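You operate a simulated robot arm through the tools that you are given. There is no shell and no other tool. Be economical: measure what you need, move in short steps, check, and stop when the job is done.

Carry out the task below with a simulated two-armed robot. There is one attempt and no reset: what you move stays moved.

TASK
Turn the water back on under the basin and rinse the soapy white washcloth.
Fine: shut the basin door and the tap; the cloth goes on the airer's mesh shelf. Where these are worked on the way, their far stop is far enough and under half their travel is too little: basin door. What is to be rubbed or washed off counts as gone when no trace of it is left.
Where things are to end (x, y in the base frame): white washcloth within 0.06 m of [0.61, 0.67].

The check looks at the end state, three seconds after you hand in, the way a careful person would. Anything else that was tipped, shoved, dropped, spilled or broken makes it a failure. Flat cloth is picked up by pressing the open fingertips on it (5 to 10 N) and closing them slowly along it; thin cloth reads only 2 to 8 mm in the jaws.

THE ROBOT
Two 7-joint arms with two-finger parallel grippers on one trunk, on a base that drives. Base frame: it is fixed to the floor where the robot stands at the start and does not move with it; the origin is under the middle of the robot, x ahead of it, y to its left, z up. Lengths are in m, angles in rad, forces in N, time in s.
The left shoulder is at the start at [0.05, 0.165, 1.03], the right one opposite. With the tool pointing down near the work surface each hand reaches from about 0.2 to 0.68 m from the robot's upright axis, wherever it stands, measured 20 degrees to its own side. Places, roughly: basin door [0.7, -0.2, 0.4]; mesh shelf of the airer [0.5, 0.7, 0.7]; stop valve [0.8, -0.3, 0.5]; tap lever [0.9, 0, 1.1]; white washcloth (10x6x4 cm) [0.9, -0.2, 0.8]. Payload 3.91 kg a hand.
The tool frame of a hand sits at the grasp point between the pads (the TCP): z along the fingers, y along the line on which they close. The tips reach 0.03 m beyond it. Largest opening 0.11 m; finger width 0.02, thickness 0.01; the body of the gripper, 0.048 by 0.112 m, starts 0.055 m behind the TCP.
Orientation is that of the tool frame in the base frame, as a unit quaternion [w, x, y, z]. With the fingers straight down and closing along the base's y, the tool's x points along the base's -x, its y along +y and its z along -z.

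THE INTERFACE
- The arms move only by the tool arm_command. It takes "left_steps", "right_steps" or both (then of equal length, played together; a hand with none holds still); each is a list of rows, each an object of numbers (a shift or turn left out is 0, a gripper value left out holds the last): "x", "y", "z": the shift along the base's x, y, z in cm; "rx", "ry", "rz": the turn, a rotation vector about the base's x, y, z in rad; "hand": the finger opening in cm, from 0 to 11. In form: [{"x": .., "y": .., "z": .., "rx": .., "ry": .., "rz": .., "hand": ..}, ...]. A call has 1 to 20 rows; each row shifts and turns the commanded pose from where the row before left it. Each row takes 0.2 s and may step no farther than 0.05 m and 0.15 rad from the row before; otherwise, or with a gripper value out of range, the whole call is refused. A pose out of reach is approached as far as the arm can. The call stops where the force on the tool passes 90 N (or 10 N more than at its start, if that is more) or the arm is blocked; 0.2 s more then pass. Each finger travels about 0.045 m/s and halts on what it meets, pressing with about 44 N; the grip force reading is that of the motor and also rises with nothing between the fingers. The clock runs only during rows and for 0.2 s after the last one: add rows that do not move to give the fingers time. The reply holds the time, the measured pose of the TCP, the force on the tool along the base axes, the opening and the grip force, in the units named above and with some noise, with the torque about the TCP (base axes, N m) and any sound that the robot's microphone picked up, and new pictures: "show" is both (left out), scene, wrist or none (wrist: the cameras of the hands that moved).
- Cameras (640 x 400 px; columns grow to the right, rows downward): "scene" is now at [0.1096, -0.005, 1.1815]; the picture's right is [-0.08, -1.00, 0.00], its down [-0.72, 0.05, -0.69] and it looks along [0.69, -0.05, -0.73] (base axes); focal length 263 px, centre (320, 200). "left" rides on the left gripper at [0.072, -0.017, -0.103] in its tool frame; the picture's right is [0.23, 0.97, 0.00], its down [-0.76, 0.18, -0.62] and it looks along [-0.61, 0.14, 0.78] (tool axes); focal length 222 px, centre (320, 200). "right" rides on the right gripper at [0.072, 0.017, -0.103] in its tool frame; the picture's right is [-0.23, 0.97, 0.00], its down [-0.76, -0.18, -0.62] and it looks along [-0.61, -0.14, 0.78] (tool axes); focal length 222 px, centre (320, 200). There is no depth. A picture from a camera that has moved, and an enlarged one, comes with that camera's place and axes in the base frame and with its lens.
- raise_lower(by): slides the trunk up (or, below 0, down) by that many m; the arms and the scene camera ride with it, the base frame stays. It gives what a move gives, with no picture.
- steer(legs): drives the robot by 1 to 6 legs, each [ahead, left, turn to the left] in m, m and rad, along the robot's own axes; the way and the turn of a leg run together, so that a leg with both is an arc; at most 1.5 m and 3.142 rad a leg. The arms and the cameras ride along, it lands a little off, and it stops where it bumps. It gives what a move gives, and a new picture of the scene camera.
- head_to(pan, tilt): turns the head with the scene camera to pan (to the left, within 1.396 rad either way) and tilt (down, from -0.506 to 1.204), counted from straight ahead of the robot. It gives what a move gives, and a new picture of the scene camera.
- zoom(camera, box): a new picture of the part [left, top, right, bottom] of that camera's present view, enlarged. It takes no simulated time.
- finish_job(): hands the job in; it is judged then, once.

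Go step by step. Nothing tells you exact positions but the pictures and the camera data: compare them with the known pose of the tool, close in by small moves and look again before you grip or let go. The budget is 120 turns and 260 pictures, counting those below and the enlarged ones. Unless the task says otherwise, let go and move clear before handing in, and close with one line.

The tools are called by a JSON object that holds its "name" and its "arguments". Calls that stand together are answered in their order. arm_command: Moves the arms, as the interface text tells. Its arguments: {"type":"object","properties":{"left_steps":{"type":"array"},"right_steps":{"type":"array"},"show":{"type":"string","enum":["both","scene","wrist","none"]}},"required":[]} The other tools are called the same way: raise_lower (by) slides the trunk up or down; steer (legs) drives the base; head_to (pan, tilt) turns the head that bears the scene camera; zoom (camera, box) takes an enlarged picture of a part of a camera's view; finish_job () hands the job in.

At the start:

```text
t: 0.0
left_position: [0.5429, 0.1958, 0.661]
left_tool_rot: [0.0, -0.001, 1.0, 0.0]
left_force: [0.4, 0.8, -0.2]
left_wrist_torque: [-0.02, 0.02, 0.0]
left_width: 0.11
left_finger_force: 0.1
right_position: [0.5377, -0.208, 0.674]
right_tool_rot: [0.0, 0.0, 1.0, 0.0]
right_force: [-0.1, -0.3, -0.1]
right_wrist_torque: [0.02, 0.02, 0.01]
right_width: 0.1102
right_finger_force: 0.0
trunk travel left (down, up): [-0.25, 0.253]
robot x, y, heading: [-0.0015, 0.0014, 0.001]
head pan, tilt: [-0.075, 0.812]
```

scene: 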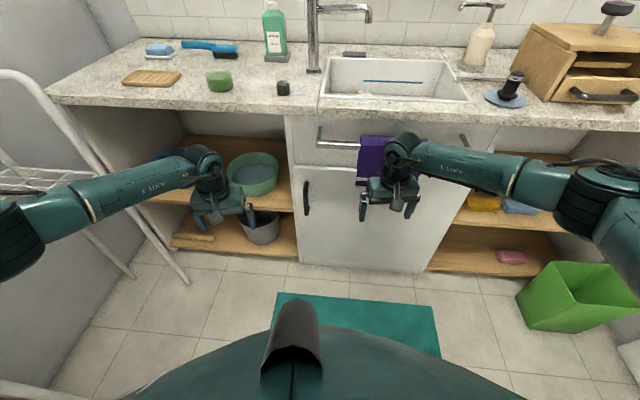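
right: 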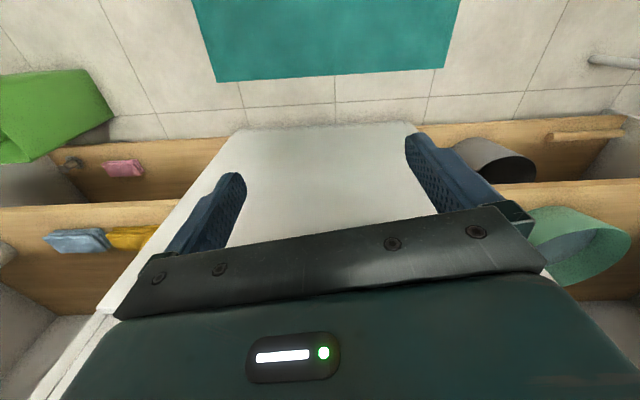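
left: 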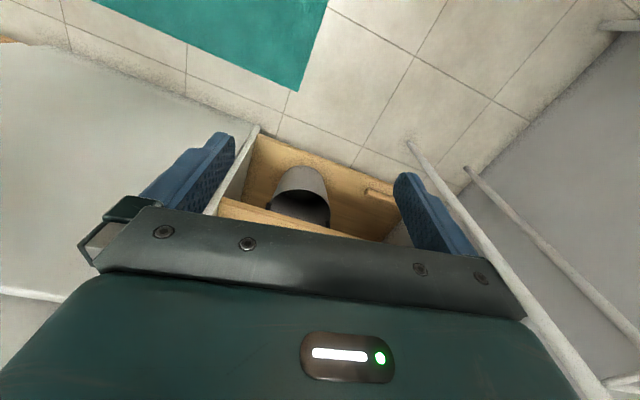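

I see the counter with a basin, a door with a black handle below it on its left edge, and the airer on the far left. I'll zoom in on the basin and the door first.

{"name": "zoom", "arguments": {"camera": "scene", "box": [270, 0, 540, 170]}}

{"name": "zoom", "arguments": {"camera": "scene", "box": [270, 110, 500, 280]}}

{"name": "head_to", "arguments": {"pan": -0.1, "tilt": 0.3}}

{"name": "head_to", "arguments": {"pan": 0.9, "tilt": 0.6}}

```text
2.35 times, centred on (405, 85) of scene
camera zoom: at [0.1096, -0.005, 1.1815], right [-0.08, -1.0, 0.0], down [-0.72, 0.05, -0.69], along [0.69, -0.05, -0.73], focal length 620 px, centre (120, 471)
```

zoom: 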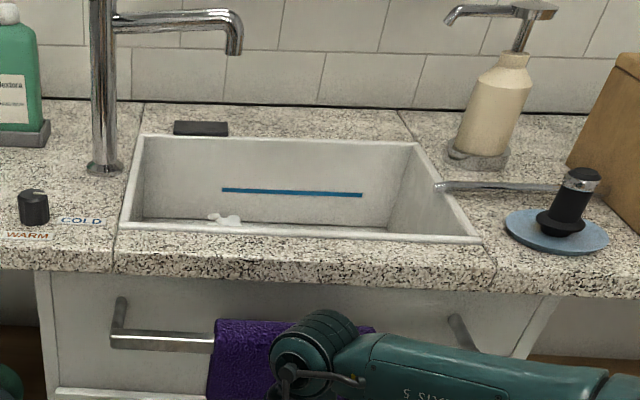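

```text
2.35 times, centred on (385, 195) of scene
camera zoom: at [0.1096, -0.005, 1.1815], right [-0.08, -1.0, 0.0], down [-0.72, 0.05, -0.69], along [0.69, -0.05, -0.73], focal length 620 px, centre (167, 212)
```

zoom: 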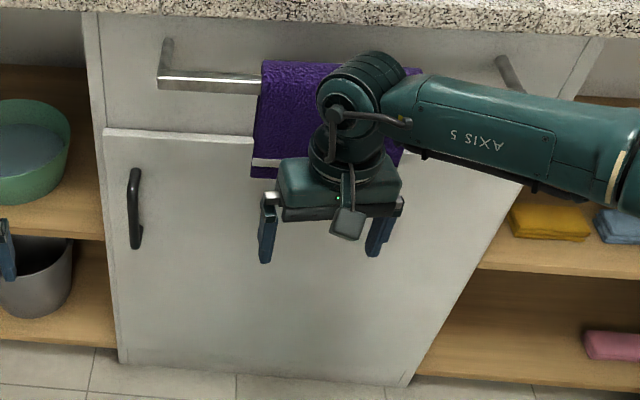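

```text
t: 0.9
left_position: [0.5411, 0.1954, 0.6627]
left_tool_rot: [0.0, 0.0, 1.0, 0.0]
left_force: [-0.9, 1.4, -0.1]
left_wrist_torque: [0.04, -0.03, -0.02]
left_width: 0.1101
left_finger_force: 0.0
right_position: [0.5376, -0.207, 0.6733]
right_tool_rot: [0.0, 0.0, 1.0, 0.0]
right_force: [-0.1, 0.5, 0.3]
right_wrist_torque: [0.0, -0.02, 0.04]
right_width: 0.1101
right_finger_force: 0.0
trunk travel left (down, up): [-0.25, 0.253]
robot x, y, heading: [0.0019, -0.0018, 0.002]
head pan, tilt: [-0.099, 0.3]
camera scene: at [0.1227, -0.0083, 1.2268], right [-0.1, -1.0, 0.0], down [-0.29, 0.03, -0.95], along [0.95, -0.09, -0.3], focal length 263 px, centre (320, 200)
```

scene: 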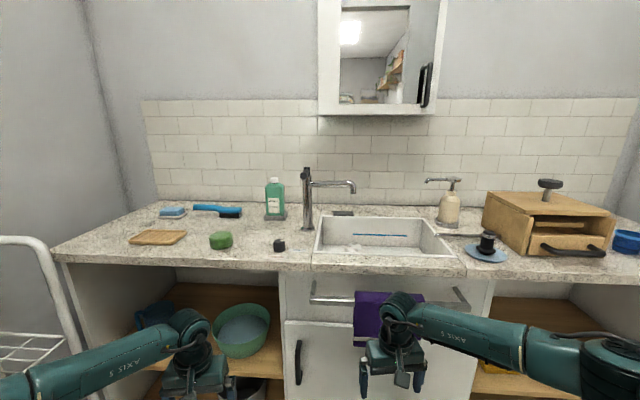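

```text
t: 2.2
left_position: [0.5411, 0.1959, 0.6629]
left_tool_rot: [-0.001, -0.001, 1.0, 0.0]
left_force: [0.4, -0.5, -0.6]
left_wrist_torque: [0.0, 0.0, 0.03]
left_width: 0.1103
left_finger_force: 0.0
right_position: [0.5384, -0.2075, 0.6722]
right_tool_rot: [-0.001, 0.0, 1.0, 0.001]
right_force: [0.6, -0.4, 0.6]
right_wrist_torque: [-0.02, 0.0, 0.03]
right_width: 0.1101
right_finger_force: 0.0
trunk travel left (down, up): [-0.25, 0.253]
robot x, y, heading: [-0.001, -0.0006, -0.004]
head pan, tilt: [0.901, 0.6]
camera scene: at [0.0848, 0.0702, 1.1994], right [0.78, -0.62, 0.0], down [-0.35, -0.44, -0.83], along [0.51, 0.65, -0.56], focal length 263 px, centre (320, 200)
```

scene: 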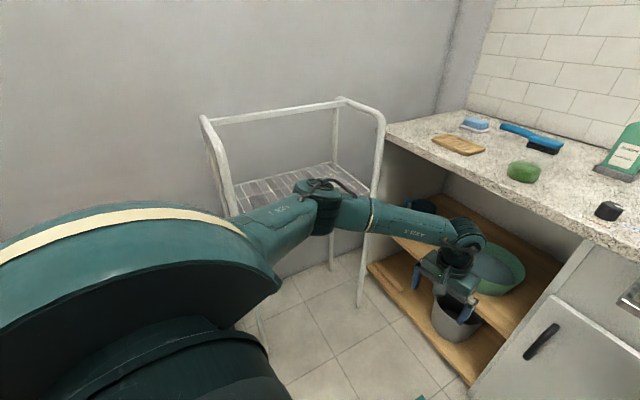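

The handle is at about (0.67, 0, 0.6) with the hinge on the right, and a purple towel hangs on a bar just above the door. I'll draw the right hand back for a clear view of the door and towel.

{"name": "arm_command", "arguments": {"right_steps": [{"x": -4, "y": -2}, {"x": -4, "y": -2}, {"x": -4, "y": -2}, {"x": -4, "y": -2}, {"x": -4, "y": -2}, {"x": -4, "y": -2}], "show": "none"}}

{"name": "head_to", "arguments": {"pan": -0.15, "tilt": 0.7}}

{"name": "zoom", "arguments": {"camera": "scene", "box": [240, 90, 520, 300]}}

```text
t: 3.6
left_position: [0.5428, 0.1947, 0.6624]
left_tool_rot: [0.0, 0.0, 1.0, -0.001]
left_force: [0.4, -0.5, 0.2]
left_wrist_torque: [-0.01, 0.02, -0.01]
left_width: 0.11
left_finger_force: 0.1
right_position: [0.2973, -0.3288, 0.6722]
right_tool_rot: [0.0, 0.0, 1.0, 0.0]
right_force: [0.3, 0.1, 0.4]
right_wrist_torque: [0.04, 0.02, 0.01]
right_width: 0.1101
right_finger_force: 0.1
trunk travel left (down, up): [-0.25, 0.253]
robot x, y, heading: [-0.0005, -0.0026, 0.001]
head pan, tilt: [0.901, 0.6]
```

```text
t: 4.9
left_position: [0.5423, 0.1973, 0.662]
left_tool_rot: [0.001, 0.0, 1.0, 0.0]
left_force: [0.5, -0.1, -0.3]
left_wrist_torque: [-0.04, 0.02, -0.01]
left_width: 0.1102
left_finger_force: 0.1
right_position: [0.2985, -0.3287, 0.6717]
right_tool_rot: [0.001, 0.0, 1.0, 0.0]
right_force: [-0.1, -0.1, -0.8]
right_wrist_torque: [-0.02, 0.01, 0.01]
right_width: 0.11
right_finger_force: 0.1
trunk travel left (down, up): [-0.25, 0.253]
robot x, y, heading: [0.0004, -0.0011, 0.0]
head pan, tilt: [-0.15, 0.7]
camera scene: at [0.1138, -0.0116, 1.1908], right [-0.15, -0.99, 0.0], down [-0.64, 0.1, -0.77], along [0.76, -0.11, -0.64], focal length 263 px, centre (320, 200)
```

scene: 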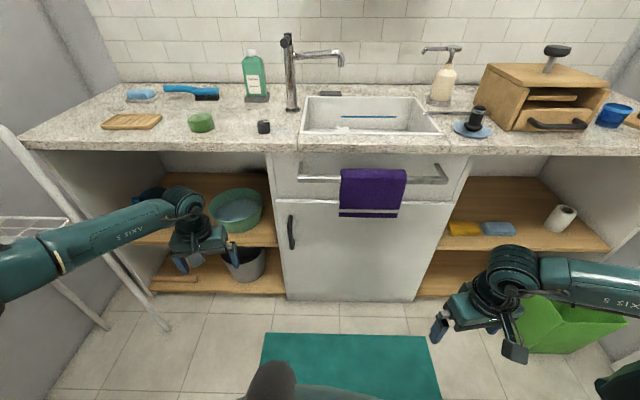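

```text
1.90 times, centred on (380, 195) of scene
camera zoom: at [0.1138, -0.0116, 1.1908], right [-0.15, -0.99, 0.0], down [-0.64, 0.1, -0.77], along [0.76, -0.11, -0.64], focal length 502 px, centre (206, 210)
```

zoom: 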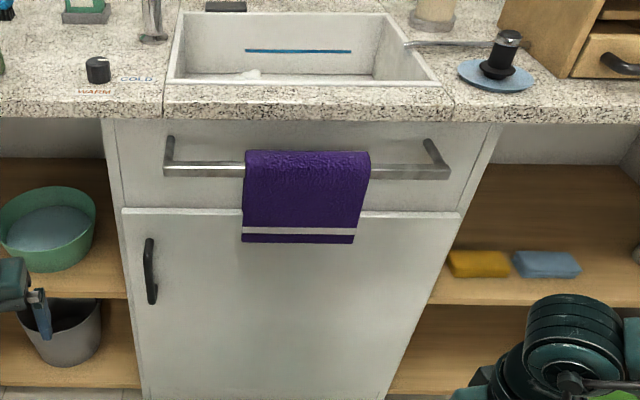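

The door edge is clear and the towel's hem hangs slightly in front of the door's top edge. I'll bring the left hand to the handle's line and turn its fingers forward.

{"name": "arm_command", "arguments": {"left_steps": [{"x": -2, "y": -2, "ry": -0.1428}, {"x": -2, "y": -2, "ry": -0.1428}, {"x": -2, "y": -2, "ry": -0.1428}, {"x": -2, "y": -2, "ry": -0.1428}, {"x": -2, "y": -2, "ry": -0.1428}, {"x": -2, "y": -2, "ry": -0.1428}, {"y": -2, "ry": -0.1428}, {"y": -2, "ry": -0.1428}, {"y": -2, "ry": -0.1428}, {"z": -2, "ry": -0.1428}, {"z": -2, "ry": -0.1428}, {"z": -2}]}}

```text
t: 7.5
left_position: [0.4119, -0.0563, 0.7337]
left_tool_rot: [0.706, -0.001, 0.708, 0.001]
left_force: [-0.3, -0.4, -0.3]
left_wrist_torque: [-0.01, 0.0, 0.01]
left_width: 0.1098
left_finger_force: 0.1
left hand out of reach, approached as far as the arm can: row 8, 9, 10, 11, 12
right_position: [0.298, -0.3282, 0.6725]
right_tool_rot: [0.0, 0.0, 1.0, -0.001]
right_force: [0.0, -0.2, -0.4]
right_wrist_torque: [-0.01, 0.0, -0.02]
right_width: 0.1099
right_finger_force: 0.0
trunk travel left (down, up): [-0.25, 0.253]
robot x, y, heading: [0.0012, -0.0007, -0.001]
head pan, tilt: [-0.15, 0.7]
camera scene: at [0.1138, -0.0118, 1.1907], right [-0.15, -0.99, 0.0], down [-0.64, 0.1, -0.76], along [0.76, -0.11, -0.64], focal length 263 px, centre (320, 200)
camera left: at [0.3076, -0.072, 0.6603], right [0.0, 0.97, -0.23], down [-0.62, 0.18, 0.76], along [0.78, 0.14, 0.6], focal length 222 px, centre (320, 200)
```

scene: 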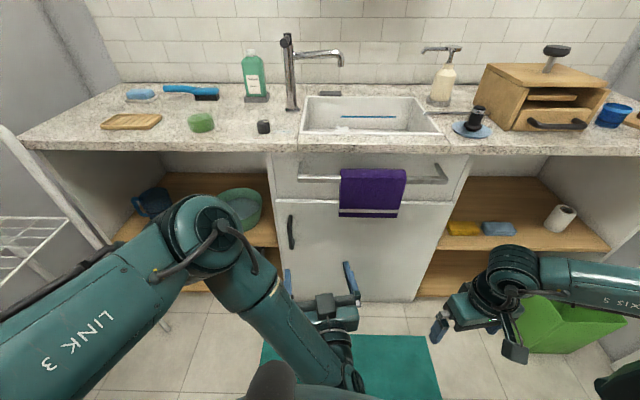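
left: 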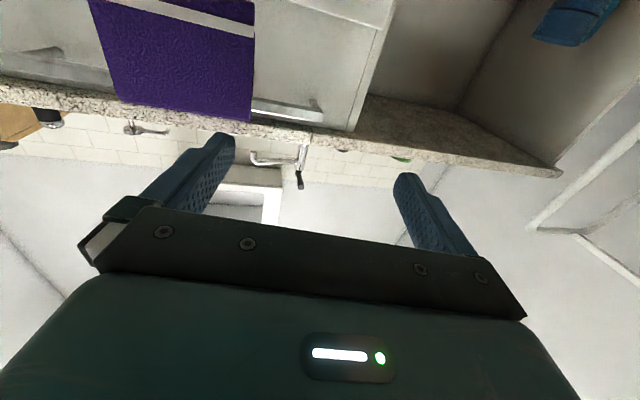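

The left hand is now horizontal but too close to the body. I'll lower the trunk so the handle can be reached horizontally.

{"name": "raise_lower", "arguments": {"by": -0.2}}

{"name": "zoom", "arguments": {"camera": "scene", "box": [200, 60, 480, 235]}}

{"name": "zoom", "arguments": {"camera": "left", "box": [0, 0, 640, 400]}}

```text
t: 9.5
left_position: [0.4123, -0.0693, 0.6058]
left_tool_rot: [0.713, 0.0, 0.7, -0.042]
left_force: [0.0, 0.6, 0.2]
left_wrist_torque: [-0.01, 0.03, -0.05]
left_width: 0.1098
left_finger_force: 0.1
right_position: [0.2965, -0.3273, 0.489]
right_tool_rot: [0.003, 0.0, 1.0, -0.002]
right_force: [-0.9, 0.5, 0.5]
right_wrist_torque: [-0.04, -0.07, 0.04]
right_width: 0.1099
right_finger_force: 0.0
trunk travel left (down, up): [-0.064, 0.439]
robot x, y, heading: [-0.0028, 0.0028, -0.001]
head pan, tilt: [-0.15, 0.7]
stopped: the arm was blocked; the commanded pose is now the measured one
```

```text
2.29 times, centred on (340, 148) of scene
camera zoom: at [0.1095, -0.0087, 1.0048], right [-0.15, -0.99, 0.0], down [-0.63, 0.09, -0.77], along [0.76, -0.12, -0.64], focal length 602 px, centre (274, 320)
```

zoom: 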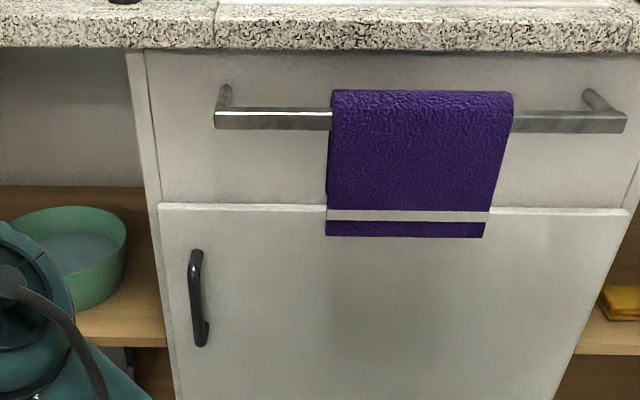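

```text
1.00 times, centred on (320, 200) of left
camera zoom: at [0.3098, -0.0838, 0.532], right [0.06, 0.96, -0.28], down [-0.62, 0.26, 0.74], along [0.78, 0.13, 0.61], focal length 222 px, centre (320, 200)
```

zoom: 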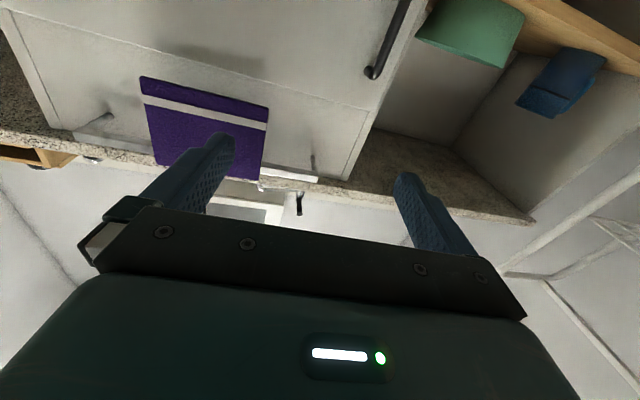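

The handle works out at about (0.75, 0.0, 0.505), and the door is about 0.65 m wide with its hinge near y = -0.62. I'll extend the left hand toward the handle and tuck the right hand back, up and out of the swing.

{"name": "arm_command", "arguments": {"left_steps": [{"x": 4}, {"x": 4}, {"x": 4, "y": 1.5, "rx": 0.06, "rz": 0.06}, {"x": 4, "y": 1.5, "z": -2}, {"x": 3, "y": 1.5, "z": -2}, {"y": 1.5, "z": -3}, {"y": 1, "z": -3}], "right_steps": [{"z": 4}, {"z": 4}, {"z": 4, "x": -1}, {"z": 4, "x": -1}, {"z": 4, "x": -1}, {"z": 3, "x": -1}, {"z": 2}]}}

```text
t: 11.1
left_position: [0.5797, -0.0621, 0.5874]
left_tool_rot: [0.708, -0.002, 0.706, 0.011]
left_force: [-0.8, -0.1, -0.1]
left_wrist_torque: [0.02, 0.02, -0.03]
left_width: 0.1101
left_finger_force: 0.0
left hand out of reach, approached as far as the arm can: row 4, 5, 6, 7
right_position: [0.2574, -0.3285, 0.7343]
right_tool_rot: [0.0, 0.0, 1.0, 0.0]
right_force: [0.9, -0.5, -0.4]
right_wrist_torque: [0.01, 0.0, -0.03]
right_width: 0.1099
right_finger_force: 0.1
trunk travel left (down, up): [-0.064, 0.439]
robot x, y, heading: [0.0, -0.0004, 0.0]
head pan, tilt: [-0.15, 0.7]
camera scene: at [0.1138, -0.0117, 1.0047], right [-0.15, -0.99, 0.0], down [-0.64, 0.1, -0.76], along [0.76, -0.11, -0.64], focal length 263 px, centre (320, 200)
camera right: at [0.183, -0.3115, 0.838], right [0.23, 0.97, 0.0], down [0.76, -0.18, 0.62], along [0.61, -0.14, -0.78], focal length 222 px, centre (320, 200)
camera left: at [0.4764, -0.0782, 0.5146], right [-0.02, 0.98, -0.22], down [-0.63, 0.16, 0.76], along [0.78, 0.15, 0.61], focal length 222 px, centre (320, 200)
```

scene: 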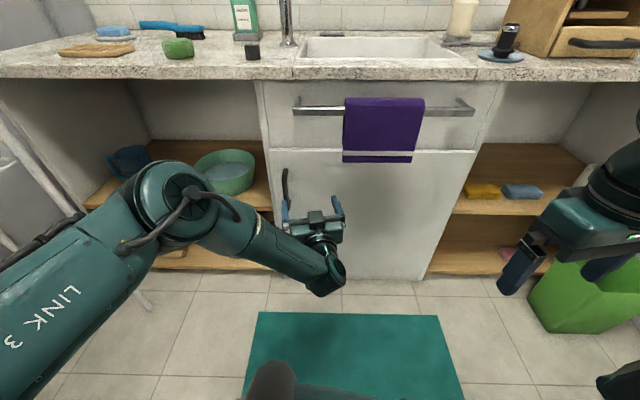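
right: 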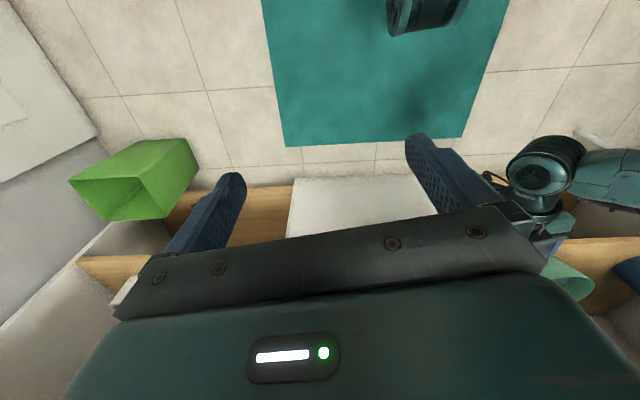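
left: 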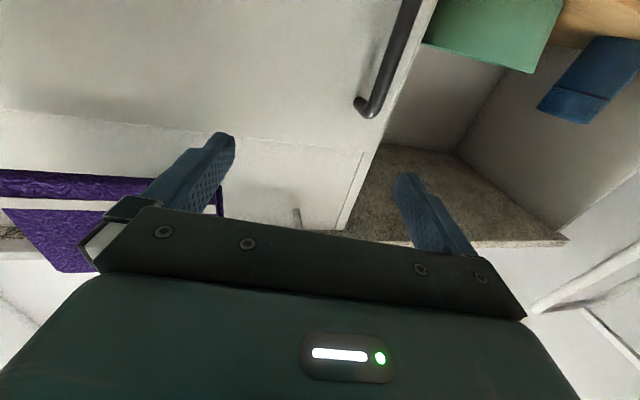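

The left hand is limited at this close range, so I'll try extending further forward where the arm has more room.

{"name": "arm_command", "arguments": {"left_steps": [{"x": 3}, {"x": 3}, {}], "show": "none"}}

```text
t: 11.9
left_position: [0.6316, -0.0711, 0.6058]
left_tool_rot: [0.711, 0.0, 0.704, 0.009]
left_force: [0.8, -0.9, -0.6]
left_wrist_torque: [0.0, 0.0, -0.03]
left_width: 0.1099
left_finger_force: 0.0
left hand out of reach, approached as far as the arm can: row 1, 2
right_position: [0.2594, -0.3286, 0.7343]
right_tool_rot: [0.0, 0.0, 1.0, 0.001]
right_force: [0.8, 0.5, 0.4]
right_wrist_torque: [0.0, 0.0, -0.01]
right_width: 0.1101
right_finger_force: 0.0
trunk travel left (down, up): [-0.064, 0.439]
robot x, y, heading: [-0.0022, -0.0008, 0.0]
head pan, tilt: [-0.15, 0.7]
```

The reach is limited when the hand crosses the midline. I'll draw the left hand back a little and shift the robot right by 0.17 m, so the handle is in front of the left shoulder.

{"name": "steer", "arguments": {"legs": [[-0.05, -0.17, 0]]}}

```text
t: 13.4
left_position: [0.5825, -0.2388, 0.6057]
left_tool_rot: [0.711, 0.0, 0.704, 0.009]
left_force: [0.8, -0.8, -0.3]
left_wrist_torque: [0.01, 0.02, -0.02]
left_width: 0.1101
left_finger_force: 0.0
right_position: [0.209, -0.4974, 0.735]
right_tool_rot: [0.0, -0.002, 1.0, 0.0]
right_force: [0.3, -0.9, -0.1]
right_wrist_torque: [0.01, -0.01, 0.01]
right_width: 0.1103
right_finger_force: 0.0
trunk travel left (down, up): [-0.064, 0.439]
robot x, y, heading: [-0.0494, -0.1733, 0.0]
head pan, tilt: [-0.15, 0.7]
camera scene: at [0.0641, -0.1814, 1.0047], right [-0.15, -0.99, 0.0], down [-0.64, 0.09, -0.76], along [0.76, -0.11, -0.64], focal length 263 px, centre (320, 200)
```

scene: 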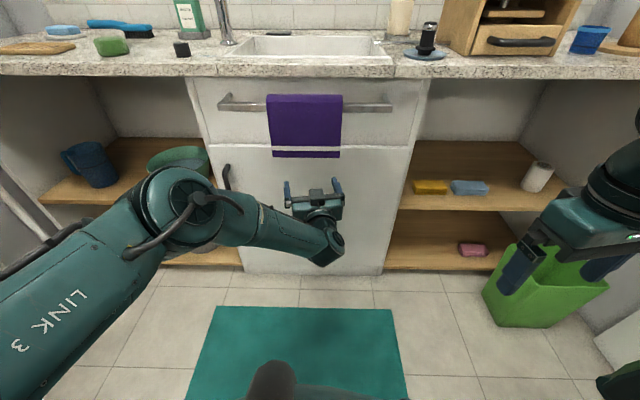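

Now the hand goes left to y = 0 and down to handle height.

{"name": "arm_command", "arguments": {"left_steps": [{"y": 4}, {"y": 4}, {"y": 4}, {"y": 4}, {"y": 2}, {"z": -1}, {}]}}

```text
t: 15.0
left_position: [0.5566, -0.1533, 0.6763]
left_tool_rot: [0.71, -0.003, 0.704, 0.012]
left_force: [0.8, 0.1, 1.0]
left_wrist_torque: [0.01, 0.03, 0.0]
left_width: 0.1101
left_finger_force: 0.1
left hand out of reach, approached as far as the arm can: row 1, 2, 3, 4, 5, 6
right_position: [0.209, -0.4973, 0.7334]
right_tool_rot: [0.0, -0.001, 1.0, -0.001]
right_force: [-0.7, -0.1, -0.4]
right_wrist_torque: [0.0, -0.01, -0.03]
right_width: 0.11
right_finger_force: 0.0
trunk travel left (down, up): [-0.064, 0.439]
robot x, y, heading: [-0.0516, -0.1709, 0.002]
head pan, tilt: [-0.15, 0.7]
camera scene: at [0.0641, -0.1815, 1.0047], right [-0.15, -0.99, 0.0], down [-0.64, 0.1, -0.76], along [0.76, -0.11, -0.64], focal length 263 px, centre (320, 200)
camera left: at [0.4525, -0.1706, 0.602], right [-0.02, 0.98, -0.22], down [-0.63, 0.16, 0.76], along [0.78, 0.15, 0.61], focal length 222 px, centre (320, 200)
```

scene: 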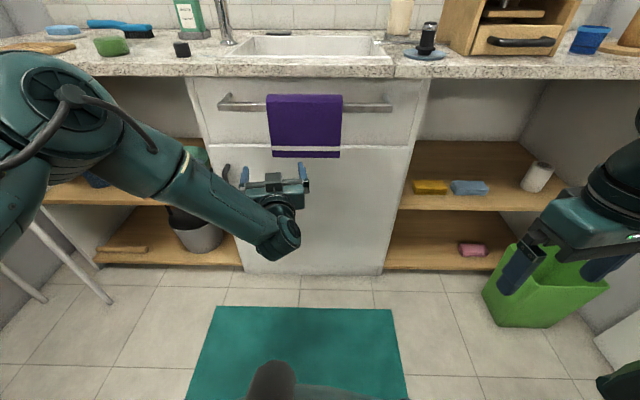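
left: 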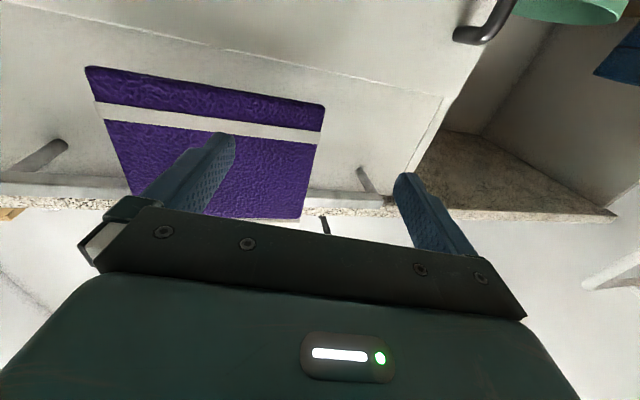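

The wrist is at its limit with fully horizontal fingers. I'll pitch the fingers about 0.75 rad downward, which still grips a vertical bar and frees the arm.

{"name": "arm_command", "arguments": {"left_steps": [{"ry": 0.15}, {"ry": 0.15}, {"ry": 0.15}, {"ry": 0.15}, {"ry": 0.15}, {}, {}]}}

```text
t: 16.6
left_position: [0.5553, -0.1531, 0.6734]
left_tool_rot: [0.404, 0.002, 0.915, 0.009]
left_force: [0.3, -0.7, 0.4]
left_wrist_torque: [-0.01, 0.0, 0.03]
left_width: 0.1099
left_finger_force: 0.0
right_position: [0.2086, -0.4984, 0.7346]
right_tool_rot: [0.0, -0.001, 1.0, 0.001]
right_force: [-0.6, -0.3, -0.2]
right_wrist_torque: [-0.01, -0.02, -0.01]
right_width: 0.1099
right_finger_force: 0.0
trunk travel left (down, up): [-0.064, 0.439]
robot x, y, heading: [-0.0494, -0.17, 0.007]
head pan, tilt: [-0.15, 0.7]
camera scene: at [0.0641, -0.1815, 1.0047], right [-0.15, -0.99, 0.0], down [-0.64, 0.1, -0.76], along [0.76, -0.11, -0.64], focal length 263 px, centre (320, 200)
camera left: at [0.4299, -0.1704, 0.6905], right [-0.16, 0.98, -0.15], down [0.05, 0.16, 0.99], along [0.99, 0.15, -0.08], focal length 222 px, centre (320, 200)
```

scene: 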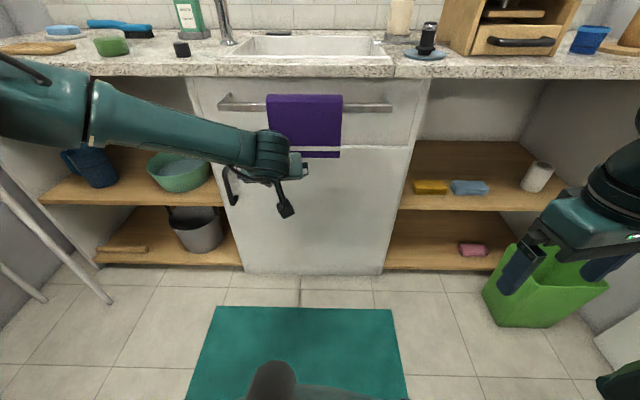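
left: 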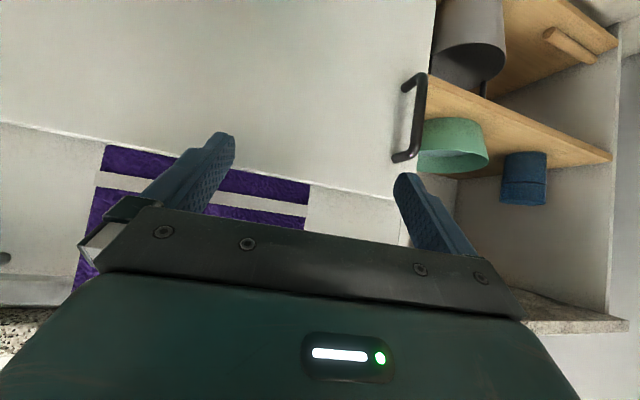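

The handle top reads consistently at (0.75, 0.0, 0.578). I'll move to a pre-grasp spot in front of the handle.

{"name": "arm_command", "arguments": {"left_steps": [{"y": 3.5, "x": 1, "z": -1}, {"y": 3.5, "x": 2, "z": -1}, {"y": 3.5, "x": 2, "z": -2}, {"y": 3.5, "x": 2, "z": -2}, {"y": 1.5, "x": 1.5}, {}]}}

```text
t: 18.0
left_position: [0.6405, -0.0008, 0.6168]
left_tool_rot: [0.404, 0.002, 0.915, 0.009]
left_force: [0.1, -0.4, -0.5]
left_wrist_torque: [-0.05, -0.01, -0.02]
left_width: 0.1099
left_finger_force: 0.0
right_position: [0.2088, -0.4975, 0.7346]
right_tool_rot: [0.0, -0.001, 1.0, 0.0]
right_force: [0.1, -0.3, 0.0]
right_wrist_torque: [-0.01, 0.07, -0.01]
right_width: 0.1101
right_finger_force: 0.0
trunk travel left (down, up): [-0.064, 0.439]
robot x, y, heading: [-0.0521, -0.1704, 0.006]
head pan, tilt: [-0.15, 0.7]
camera scene: at [0.0641, -0.1815, 1.0047], right [-0.15, -0.99, 0.0], down [-0.64, 0.1, -0.76], along [0.76, -0.11, -0.64], focal length 263 px, centre (320, 200)
camera left: at [0.5143, -0.017, 0.6324], right [-0.16, 0.98, -0.15], down [0.05, 0.16, 0.99], along [0.99, 0.15, -0.08], focal length 222 px, centre (320, 200)
```

scene: 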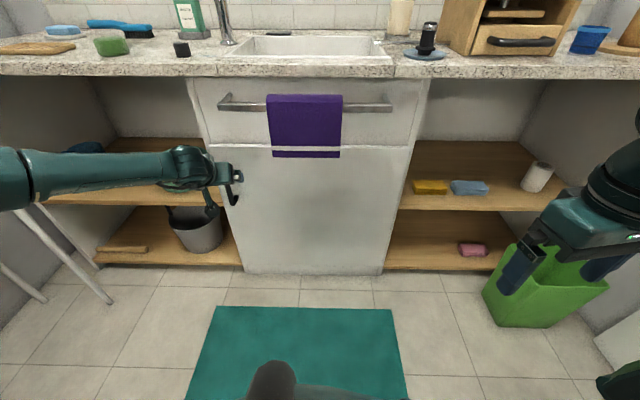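
left: 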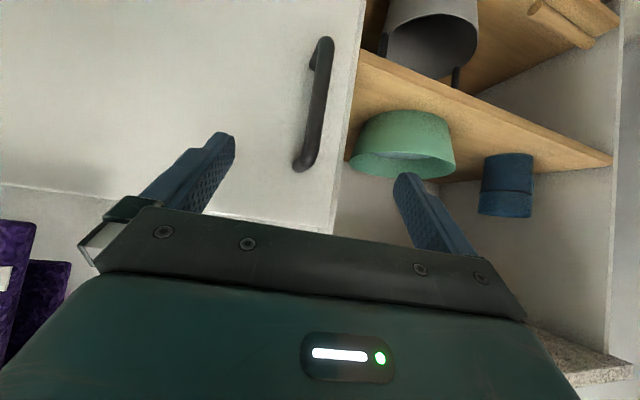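

The hand is aligned on the handle. I'll advance along the finger direction and close.

{"name": "arm_command", "arguments": {"left_steps": [{"x": 2.6, "z": -2.6, "y": -0.2}, {"x": 2.6, "z": -2.6, "y": -0.2}, {"x": 2.6, "z": -2.6, "y": -0.1}, {"x": 2.6, "z": -2.6}, {}], "show": "wrist"}}

```text
t: 19.2
left_position: [0.7189, -0.0031, 0.5378]
left_tool_rot: [0.404, 0.003, 0.915, 0.008]
left_force: [0.7, -0.6, 0.1]
left_wrist_torque: [-0.02, 0.0, 0.0]
left_width: 0.1099
left_finger_force: 0.1
left hand out of reach, approached as far as the arm can: row 4
right_position: [0.2088, -0.4982, 0.734]
right_tool_rot: [0.0, 0.0, 1.0, 0.0]
right_force: [0.1, -0.4, 0.0]
right_wrist_torque: [0.02, -0.02, -0.02]
right_width: 0.11
right_finger_force: 0.0
trunk travel left (down, up): [-0.064, 0.439]
robot x, y, heading: [-0.0501, -0.1669, 0.002]
head pan, tilt: [-0.15, 0.7]
camera left: at [0.5921, -0.0193, 0.5529], right [-0.16, 0.98, -0.15], down [0.05, 0.16, 0.99], along [0.99, 0.15, -0.08], focal length 222 px, centre (320, 200)
```

left: 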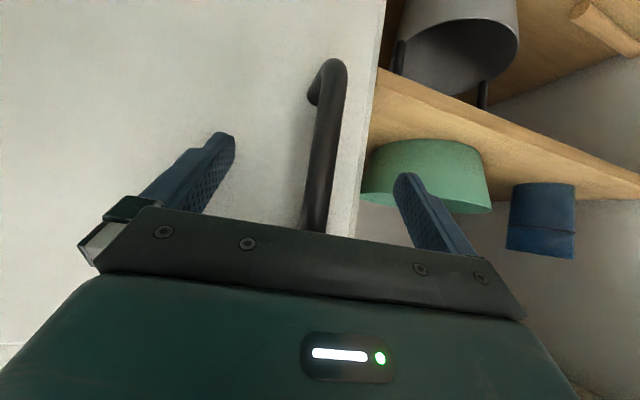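

The arm reached its limit 3 cm short, so I'll drive the base forward 3 cm and then close on the handle.

{"name": "steer", "arguments": {"legs": [[0.03, 0, 0]]}}

{"name": "arm_command", "arguments": {"left_steps": [{"hand": 7}, {"hand": 4}, {"hand": 2}, {"hand": 1}, {"hand": 1}, {"hand": 1}], "show": "wrist"}}

```text
t: 20.0
left_position: [0.7249, -0.0046, 0.5388]
left_tool_rot: [0.4, 0.005, 0.917, 0.01]
left_force: [-28.4, 5.3, 16.8]
left_wrist_torque: [-0.9, -0.04, -1.65]
left_width: 0.1069
left_finger_force: 0.0
right_position: [0.2171, -0.4961, 0.7355]
right_tool_rot: [0.001, -0.002, 1.0, 0.0]
right_force: [-0.1, 0.6, -0.1]
right_wrist_torque: [0.02, 0.03, -0.01]
right_width: 0.11
right_finger_force: 0.0
trunk travel left (down, up): [-0.064, 0.439]
robot x, y, heading: [-0.0441, -0.1723, 0.008]
head pan, tilt: [-0.15, 0.7]
stopped in leg 1: the force on the tool passed its limit (the readings are from after the stop); the commanded pose is now the measured one
camera scene: at [0.0712, -0.1809, 1.005], right [-0.14, -0.99, 0.0], down [-0.64, 0.09, -0.77], along [0.76, -0.11, -0.64], focal length 263 px, centre (320, 200)
```

scene: 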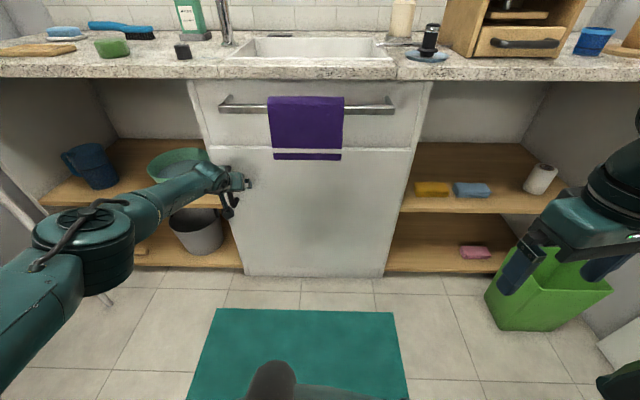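

```text
t: 21.4
left_position: [0.7254, -0.0039, 0.5369]
left_tool_rot: [0.398, 0.003, 0.917, 0.01]
left_force: [1.1, 3.6, -0.4]
left_wrist_torque: [-0.63, 0.05, -0.11]
left_width: 0.0163
left_finger_force: 28.0
right_position: [0.2187, -0.498, 0.736]
right_tool_rot: [0.0, -0.002, 1.0, 0.0]
right_force: [-0.3, -0.7, 0.7]
right_wrist_torque: [0.0, 0.03, 0.0]
right_width: 0.1099
right_finger_force: 0.0
trunk travel left (down, up): [-0.064, 0.439]
robot x, y, heading: [-0.0406, -0.1691, -0.001]
head pan, tilt: [-0.15, 0.7]
camera left: at [0.5999, -0.0197, 0.5526], right [-0.16, 0.98, -0.15], down [0.06, 0.16, 0.99], along [0.99, 0.14, -0.09], focal length 222 px, centre (320, 200)
```

left: 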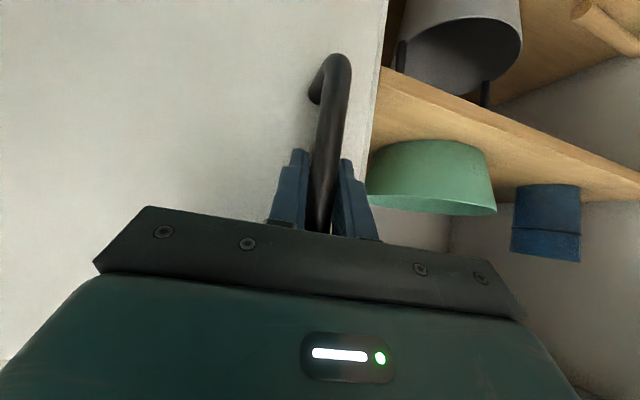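

The handle is gripped (1.6 cm wide). I'll pull the door by driving back along its arc.

{"name": "steer", "arguments": {"legs": [[-0.1, -0.009, 0], [-0.1, -0.028, 0]]}}

```text
t: 23.3
left_position: [0.5272, -0.0235, 0.5356]
left_tool_rot: [0.398, -0.007, 0.917, 0.02]
left_force: [-14.3, 46.8, -0.8]
left_wrist_torque: [-1.36, -0.38, -0.2]
left_width: 0.0165
left_finger_force: 45.1
right_position: [0.0196, -0.5347, 0.7345]
right_tool_rot: [0.001, -0.001, 1.0, 0.0]
right_force: [-0.2, 0.3, -0.3]
right_wrist_torque: [0.01, 0.02, 0.02]
right_width: 0.1103
right_finger_force: 0.1
trunk travel left (down, up): [-0.064, 0.439]
robot x, y, heading: [-0.238, -0.207, 0.003]
head pan, tilt: [-0.15, 0.7]
camera scene: at [-0.1256, -0.2172, 1.0047], right [-0.15, -0.99, 0.0], down [-0.64, 0.09, -0.77], along [0.76, -0.11, -0.64], focal length 263 px, centre (320, 200)
```

scene: 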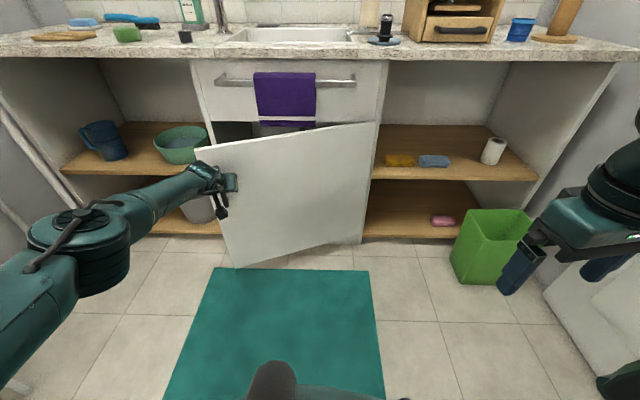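

The door is open about 22° and the towel hangs undisturbed. I'll pull one more leg along the arc.

{"name": "steer", "arguments": {"legs": [[-0.06, -0.025, 0], [-0.055, -0.032, 0]]}}

```text
t: 24.9
left_position: [0.4235, -0.0658, 0.5365]
left_tool_rot: [0.395, -0.015, 0.918, 0.022]
left_force: [-0.3, 1.0, 5.2]
left_wrist_torque: [-1.26, 0.65, 0.07]
left_width: 0.0161
left_finger_force: 45.5
right_position: [-0.084, -0.5843, 0.7348]
right_tool_rot: [0.0, -0.002, 1.0, -0.001]
right_force: [0.4, 0.3, 1.0]
right_wrist_torque: [0.0, 0.01, -0.01]
right_width: 0.11
right_finger_force: 0.0
trunk travel left (down, up): [-0.064, 0.439]
robot x, y, heading: [-0.3463, -0.2574, 0.001]
head pan, tilt: [-0.15, 0.7]
stopped in leg 2: the robot was blocked; the commanded pose is now the measured one
camera scene: at [-0.2291, -0.2678, 1.0046], right [-0.14, -0.99, 0.0], down [-0.64, 0.09, -0.77], along [0.76, -0.11, -0.64], focal length 263 px, centre (320, 200)
```

scene: 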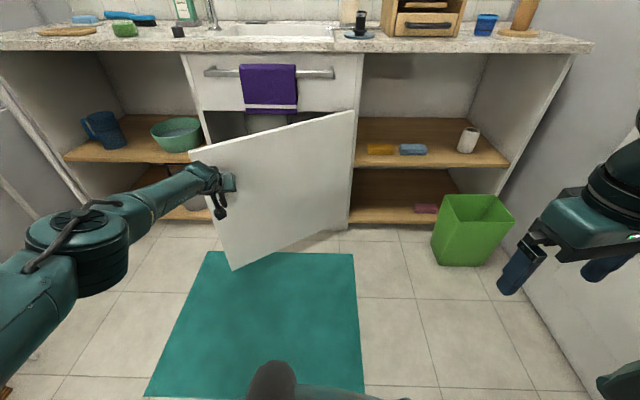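

The base bumped something, but the door is open about 33°. I'll release the handle and back the hand off along the fingers.

{"name": "arm_command", "arguments": {"left_steps": [{"hand": 6}, {"hand": 6}, {"hand": 6}, {"x": -2, "z": 2}, {"x": -2, "z": 2}, {"x": -2, "z": 2}, {"x": -2, "z": 2}, {"x": -2, "z": 3}, {"z": 3, "x": -1}]}}

```text
t: 26.9
left_position: [0.3129, -0.0667, 0.6744]
left_tool_rot: [0.395, -0.012, 0.918, 0.024]
left_force: [0.6, 0.0, -0.3]
left_wrist_torque: [0.01, 0.06, -0.03]
left_width: 0.0598
left_finger_force: 0.1
right_position: [-0.084, -0.583, 0.7335]
right_tool_rot: [-0.001, -0.002, 1.0, -0.002]
right_force: [0.9, 0.0, -0.8]
right_wrist_torque: [-0.01, 0.0, 0.01]
right_width: 0.1102
right_finger_force: 0.1
trunk travel left (down, up): [-0.064, 0.439]
robot x, y, heading: [-0.34, -0.2573, 0.006]
head pan, tilt: [-0.15, 0.7]
camera scene: at [-0.2287, -0.268, 1.0046], right [-0.14, -0.99, 0.0], down [-0.64, 0.09, -0.76], along [0.76, -0.11, -0.64], focal length 263 px, centre (320, 200)
camera left: at [0.1882, -0.0888, 0.6913], right [-0.19, 0.97, -0.13], down [0.06, 0.15, 0.99], along [0.98, 0.18, -0.09], focal length 222 px, centre (320, 200)
```

scene: 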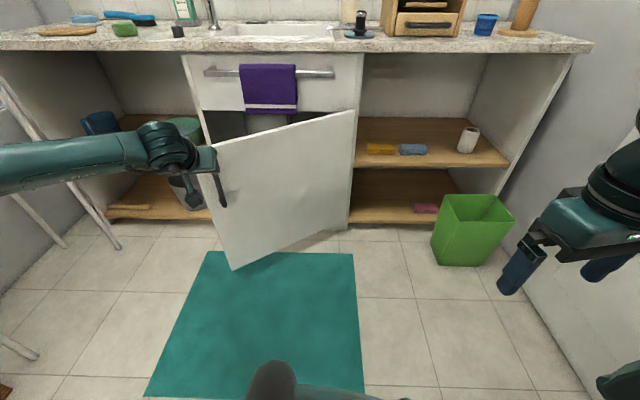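
left: 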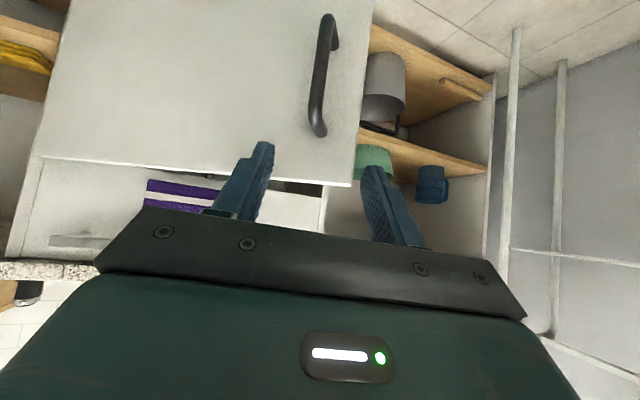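

The hand is clear. I'll move the robot left, then forward, so the left hand can come around the door's free edge and push from inside.

{"name": "steer", "arguments": {"legs": [[0, 0.21, 0], [0.12, 0, 0]]}}

{"name": "head_to", "arguments": {"pan": -0.1, "tilt": 0.75}}

```text
t: 29.4
left_position: [0.4307, 0.1449, 0.6737]
left_tool_rot: [0.395, -0.012, 0.918, 0.024]
left_force: [0.2, 1.1, 0.2]
left_wrist_torque: [-0.01, 0.0, -0.03]
left_width: 0.0601
left_finger_force: 0.0
right_position: [0.0358, -0.3722, 0.7347]
right_tool_rot: [0.0, -0.002, 1.0, -0.001]
right_force: [0.0, -0.4, 0.5]
right_wrist_torque: [0.0, -0.01, 0.02]
right_width: 0.1099
right_finger_force: 0.0
trunk travel left (down, up): [-0.064, 0.439]
robot x, y, heading: [-0.2255, -0.0498, 0.004]
head pan, tilt: [-0.15, 0.7]
camera scene: at [-0.1105, -0.0561, 1.0047], right [-0.14, -0.99, 0.0], down [-0.64, 0.09, -0.77], along [0.76, -0.11, -0.64], focal length 263 px, centre (320, 200)
```

scene: 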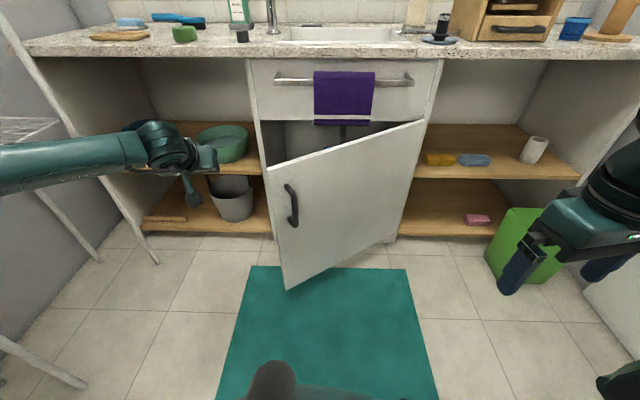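

```text
t: 30.1
left_position: [0.4311, 0.1454, 0.673]
left_tool_rot: [0.394, -0.012, 0.919, 0.023]
left_force: [-0.9, 0.2, 0.6]
left_wrist_torque: [0.02, 0.03, 0.01]
left_width: 0.0601
left_finger_force: 0.1
right_position: [0.0357, -0.3728, 0.7353]
right_tool_rot: [-0.001, -0.003, 1.0, -0.001]
right_force: [0.6, 0.4, 0.2]
right_wrist_torque: [0.02, 0.01, 0.02]
right_width: 0.11
right_finger_force: 0.0
trunk travel left (down, up): [-0.064, 0.439]
robot x, y, heading: [-0.2227, -0.0442, 0.01]
head pan, tilt: [-0.099, 0.75]
camera scene: at [-0.112, -0.0517, 1.0004], right [-0.09, -1.0, 0.0], down [-0.68, 0.06, -0.73], along [0.73, -0.07, -0.68], focal length 263 px, centre (320, 200)
```

scene: 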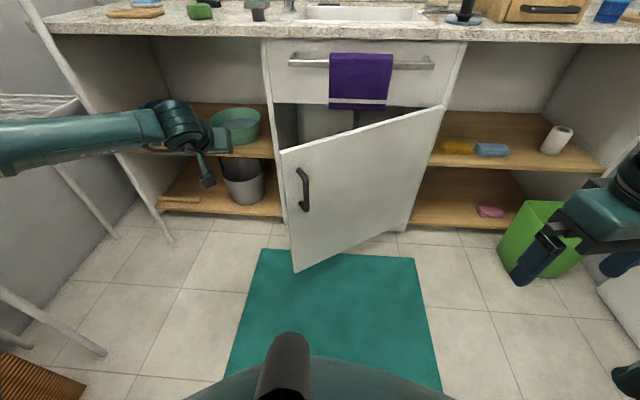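

I'll close the left hand, move it beside the free edge to about (0.52, 0.1, 0.60) and sweep rightward behind the door.

{"name": "arm_command", "arguments": {"left_steps": [{"x": 3, "hand": 0}, {"x": 3, "z": -1}, {"x": 3, "z": -2}, {"z": -3, "y": -2}, {"z": -2, "y": -3}, {"y": -4}, {"y": -4}, {"y": -4}]}}

```text
t: 31.7
left_position: [0.5285, 0.0691, 0.5952]
left_tool_rot: [0.394, -0.037, 0.917, 0.053]
left_force: [-3.2, 6.6, 2.9]
left_wrist_torque: [-0.54, 0.04, -0.61]
left_width: 0.0002
left_finger_force: 37.5
right_position: [0.0369, -0.37, 0.7349]
right_tool_rot: [-0.001, -0.006, 1.0, -0.002]
right_force: [0.0, 0.0, -0.8]
right_wrist_torque: [-0.05, 0.01, 0.01]
right_width: 0.1101
right_finger_force: 0.1
trunk travel left (down, up): [-0.064, 0.439]
robot x, y, heading: [-0.2268, -0.0437, 0.01]
head pan, tilt: [-0.099, 0.75]
stopped in row 7 (left hand): the force on the tool passed its limit (the readings are from after the stop); the commanded pose is now the measured one
camera scene: at [-0.1128, -0.0494, 1.0004], right [-0.09, -1.0, 0.0], down [-0.68, 0.06, -0.73], along [0.73, -0.06, -0.68], focal length 263 px, centre (320, 200)
camera left: at [0.405, 0.0388, 0.611], right [-0.26, 0.96, -0.1], down [0.06, 0.12, 0.99], along [0.96, 0.26, -0.08], focal length 222 px, centre (320, 200)
```

scene: 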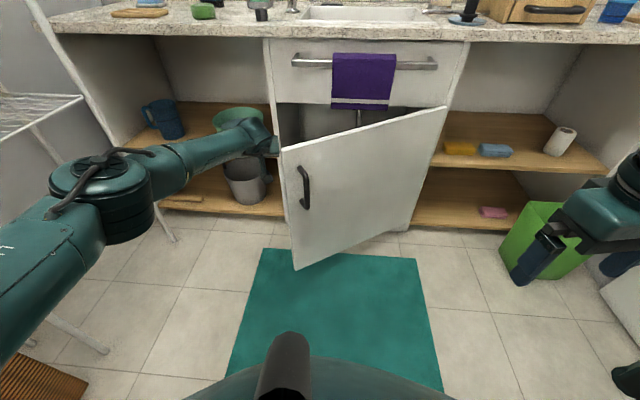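
left: 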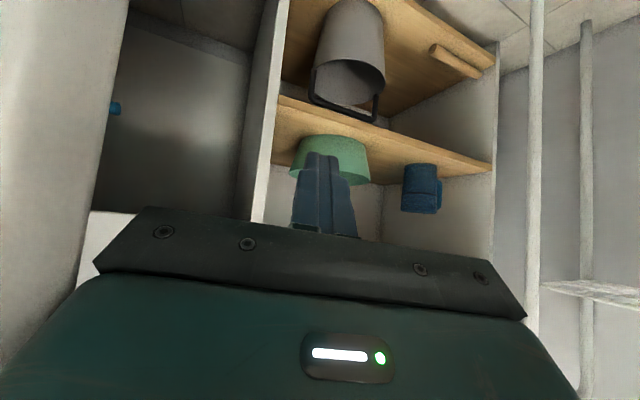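

The gripper body met the door's edge. I'll back off slightly and yaw the fingers to the right so they reach behind the door.

{"name": "arm_command", "arguments": {"left_steps": [{"y": 2, "rz": -0.14}, {"y": 1, "x": 1, "rz": -0.14}, {"x": 1, "rz": -0.14}, {"x": 1, "rz": -0.14}, {"rz": -0.14}, {"y": -2, "rz": -0.1}, {"y": -3}, {"y": -3}]}}

```text
t: 33.5
left_position: [0.5146, 0.0313, 0.6426]
left_tool_rot: [0.404, 0.225, 0.884, -0.059]
left_force: [0.6, 0.3, -0.5]
left_wrist_torque: [0.0, 0.03, 0.01]
left_width: 0.0001
left_finger_force: 37.4
left hand out of reach, approached as far as the arm can: row 3, 4, 5, 6
right_position: [0.0368, -0.3697, 0.7343]
right_tool_rot: [-0.001, -0.006, 1.0, -0.001]
right_force: [-0.6, 0.4, 0.3]
right_wrist_torque: [0.0, -0.01, 0.03]
right_width: 0.1102
right_finger_force: 0.0
trunk travel left (down, up): [-0.064, 0.439]
robot x, y, heading: [-0.2264, -0.0402, 0.016]
head pan, tilt: [-0.099, 0.75]
camera scene: at [-0.1124, -0.0496, 1.0004], right [-0.09, -1.0, 0.0], down [-0.68, 0.06, -0.73], along [0.73, -0.06, -0.68], focal length 263 px, centre (320, 200)
camera left: at [0.3933, 0.0726, 0.6565], right [0.3, 0.95, -0.09], down [0.09, 0.07, 0.99], along [0.95, -0.31, -0.06], focal length 222 px, centre (320, 200)
```

scene: 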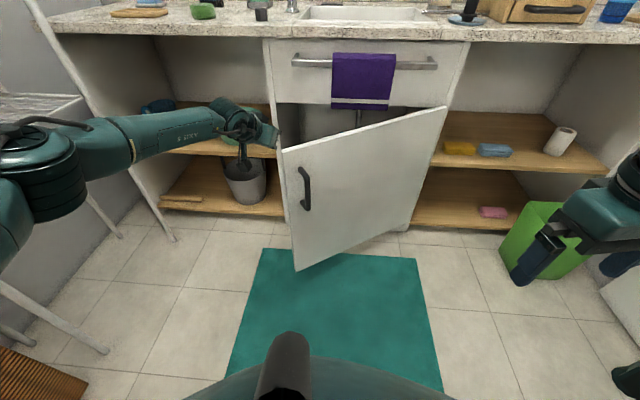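
left: 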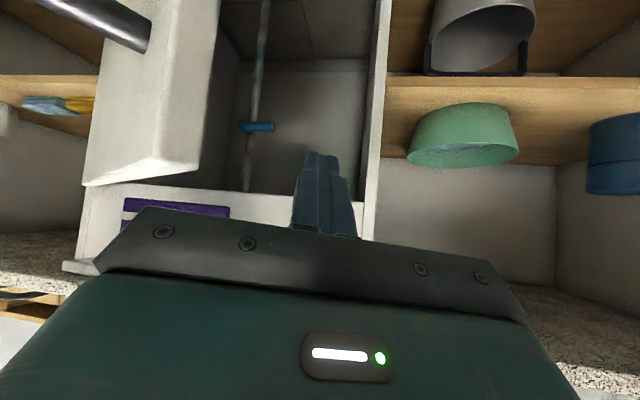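

The fingers are now just behind the free edge, and a blue valve lever is visible on a vertical pipe inside. I'll lower the hand a bit, then sweep right and back.

{"name": "arm_command", "arguments": {"left_steps": [{"z": -2}, {"z": -2, "y": -2}, {"y": -3}, {"y": -3, "x": -1}, {"y": -3, "x": -1}, {"y": -3, "x": -2}, {"y": -3, "x": -2}]}}

```text
t: 34.2
left_position: [0.5258, 0.0357, 0.62]
left_tool_rot: [0.417, 0.205, 0.885, -0.041]
left_force: [-5.0, 12.3, 18.9]
left_wrist_torque: [-0.99, 1.19, -0.88]
left_width: 0.0002
left_finger_force: 38.3
right_position: [0.0377, -0.3655, 0.7356]
right_tool_rot: [0.0, -0.009, 1.0, -0.001]
right_force: [0.4, 0.5, 0.4]
right_wrist_torque: [-0.04, -0.01, 0.0]
right_width: 0.11
right_finger_force: 0.1
trunk travel left (down, up): [-0.064, 0.439]
robot x, y, heading: [-0.2235, -0.0416, 0.024]
head pan, tilt: [-0.099, 0.75]
stopped in row 3 (left hand): the force on the tool passed its limit (the readings are from after the stop); the commanded pose is now the measured one
camera scene: at [-0.1146, -0.0474, 1.0007], right [-0.08, -1.0, 0.0], down [-0.68, 0.05, -0.73], along [0.73, -0.06, -0.68], focal length 263 px, centre (320, 200)
camera left: at [0.4027, 0.0702, 0.6299], right [0.26, 0.96, -0.07], down [0.05, 0.06, 1.0], along [0.96, -0.26, -0.04], focal length 222 px, centre (320, 200)
```

scene: 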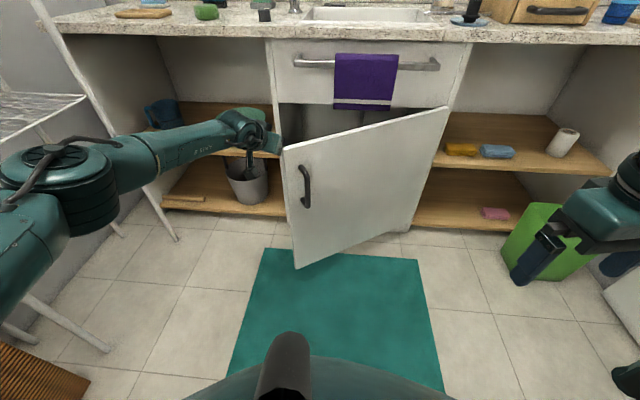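
left: 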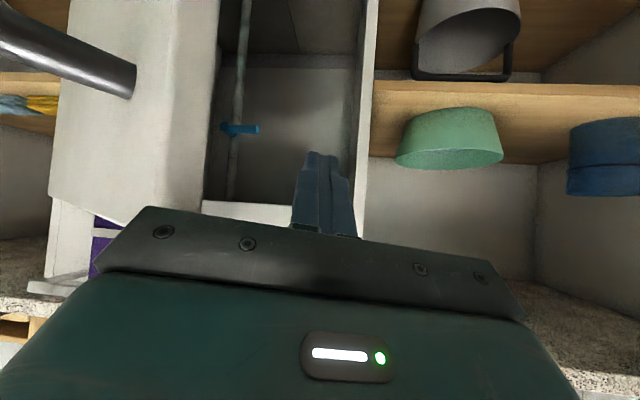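

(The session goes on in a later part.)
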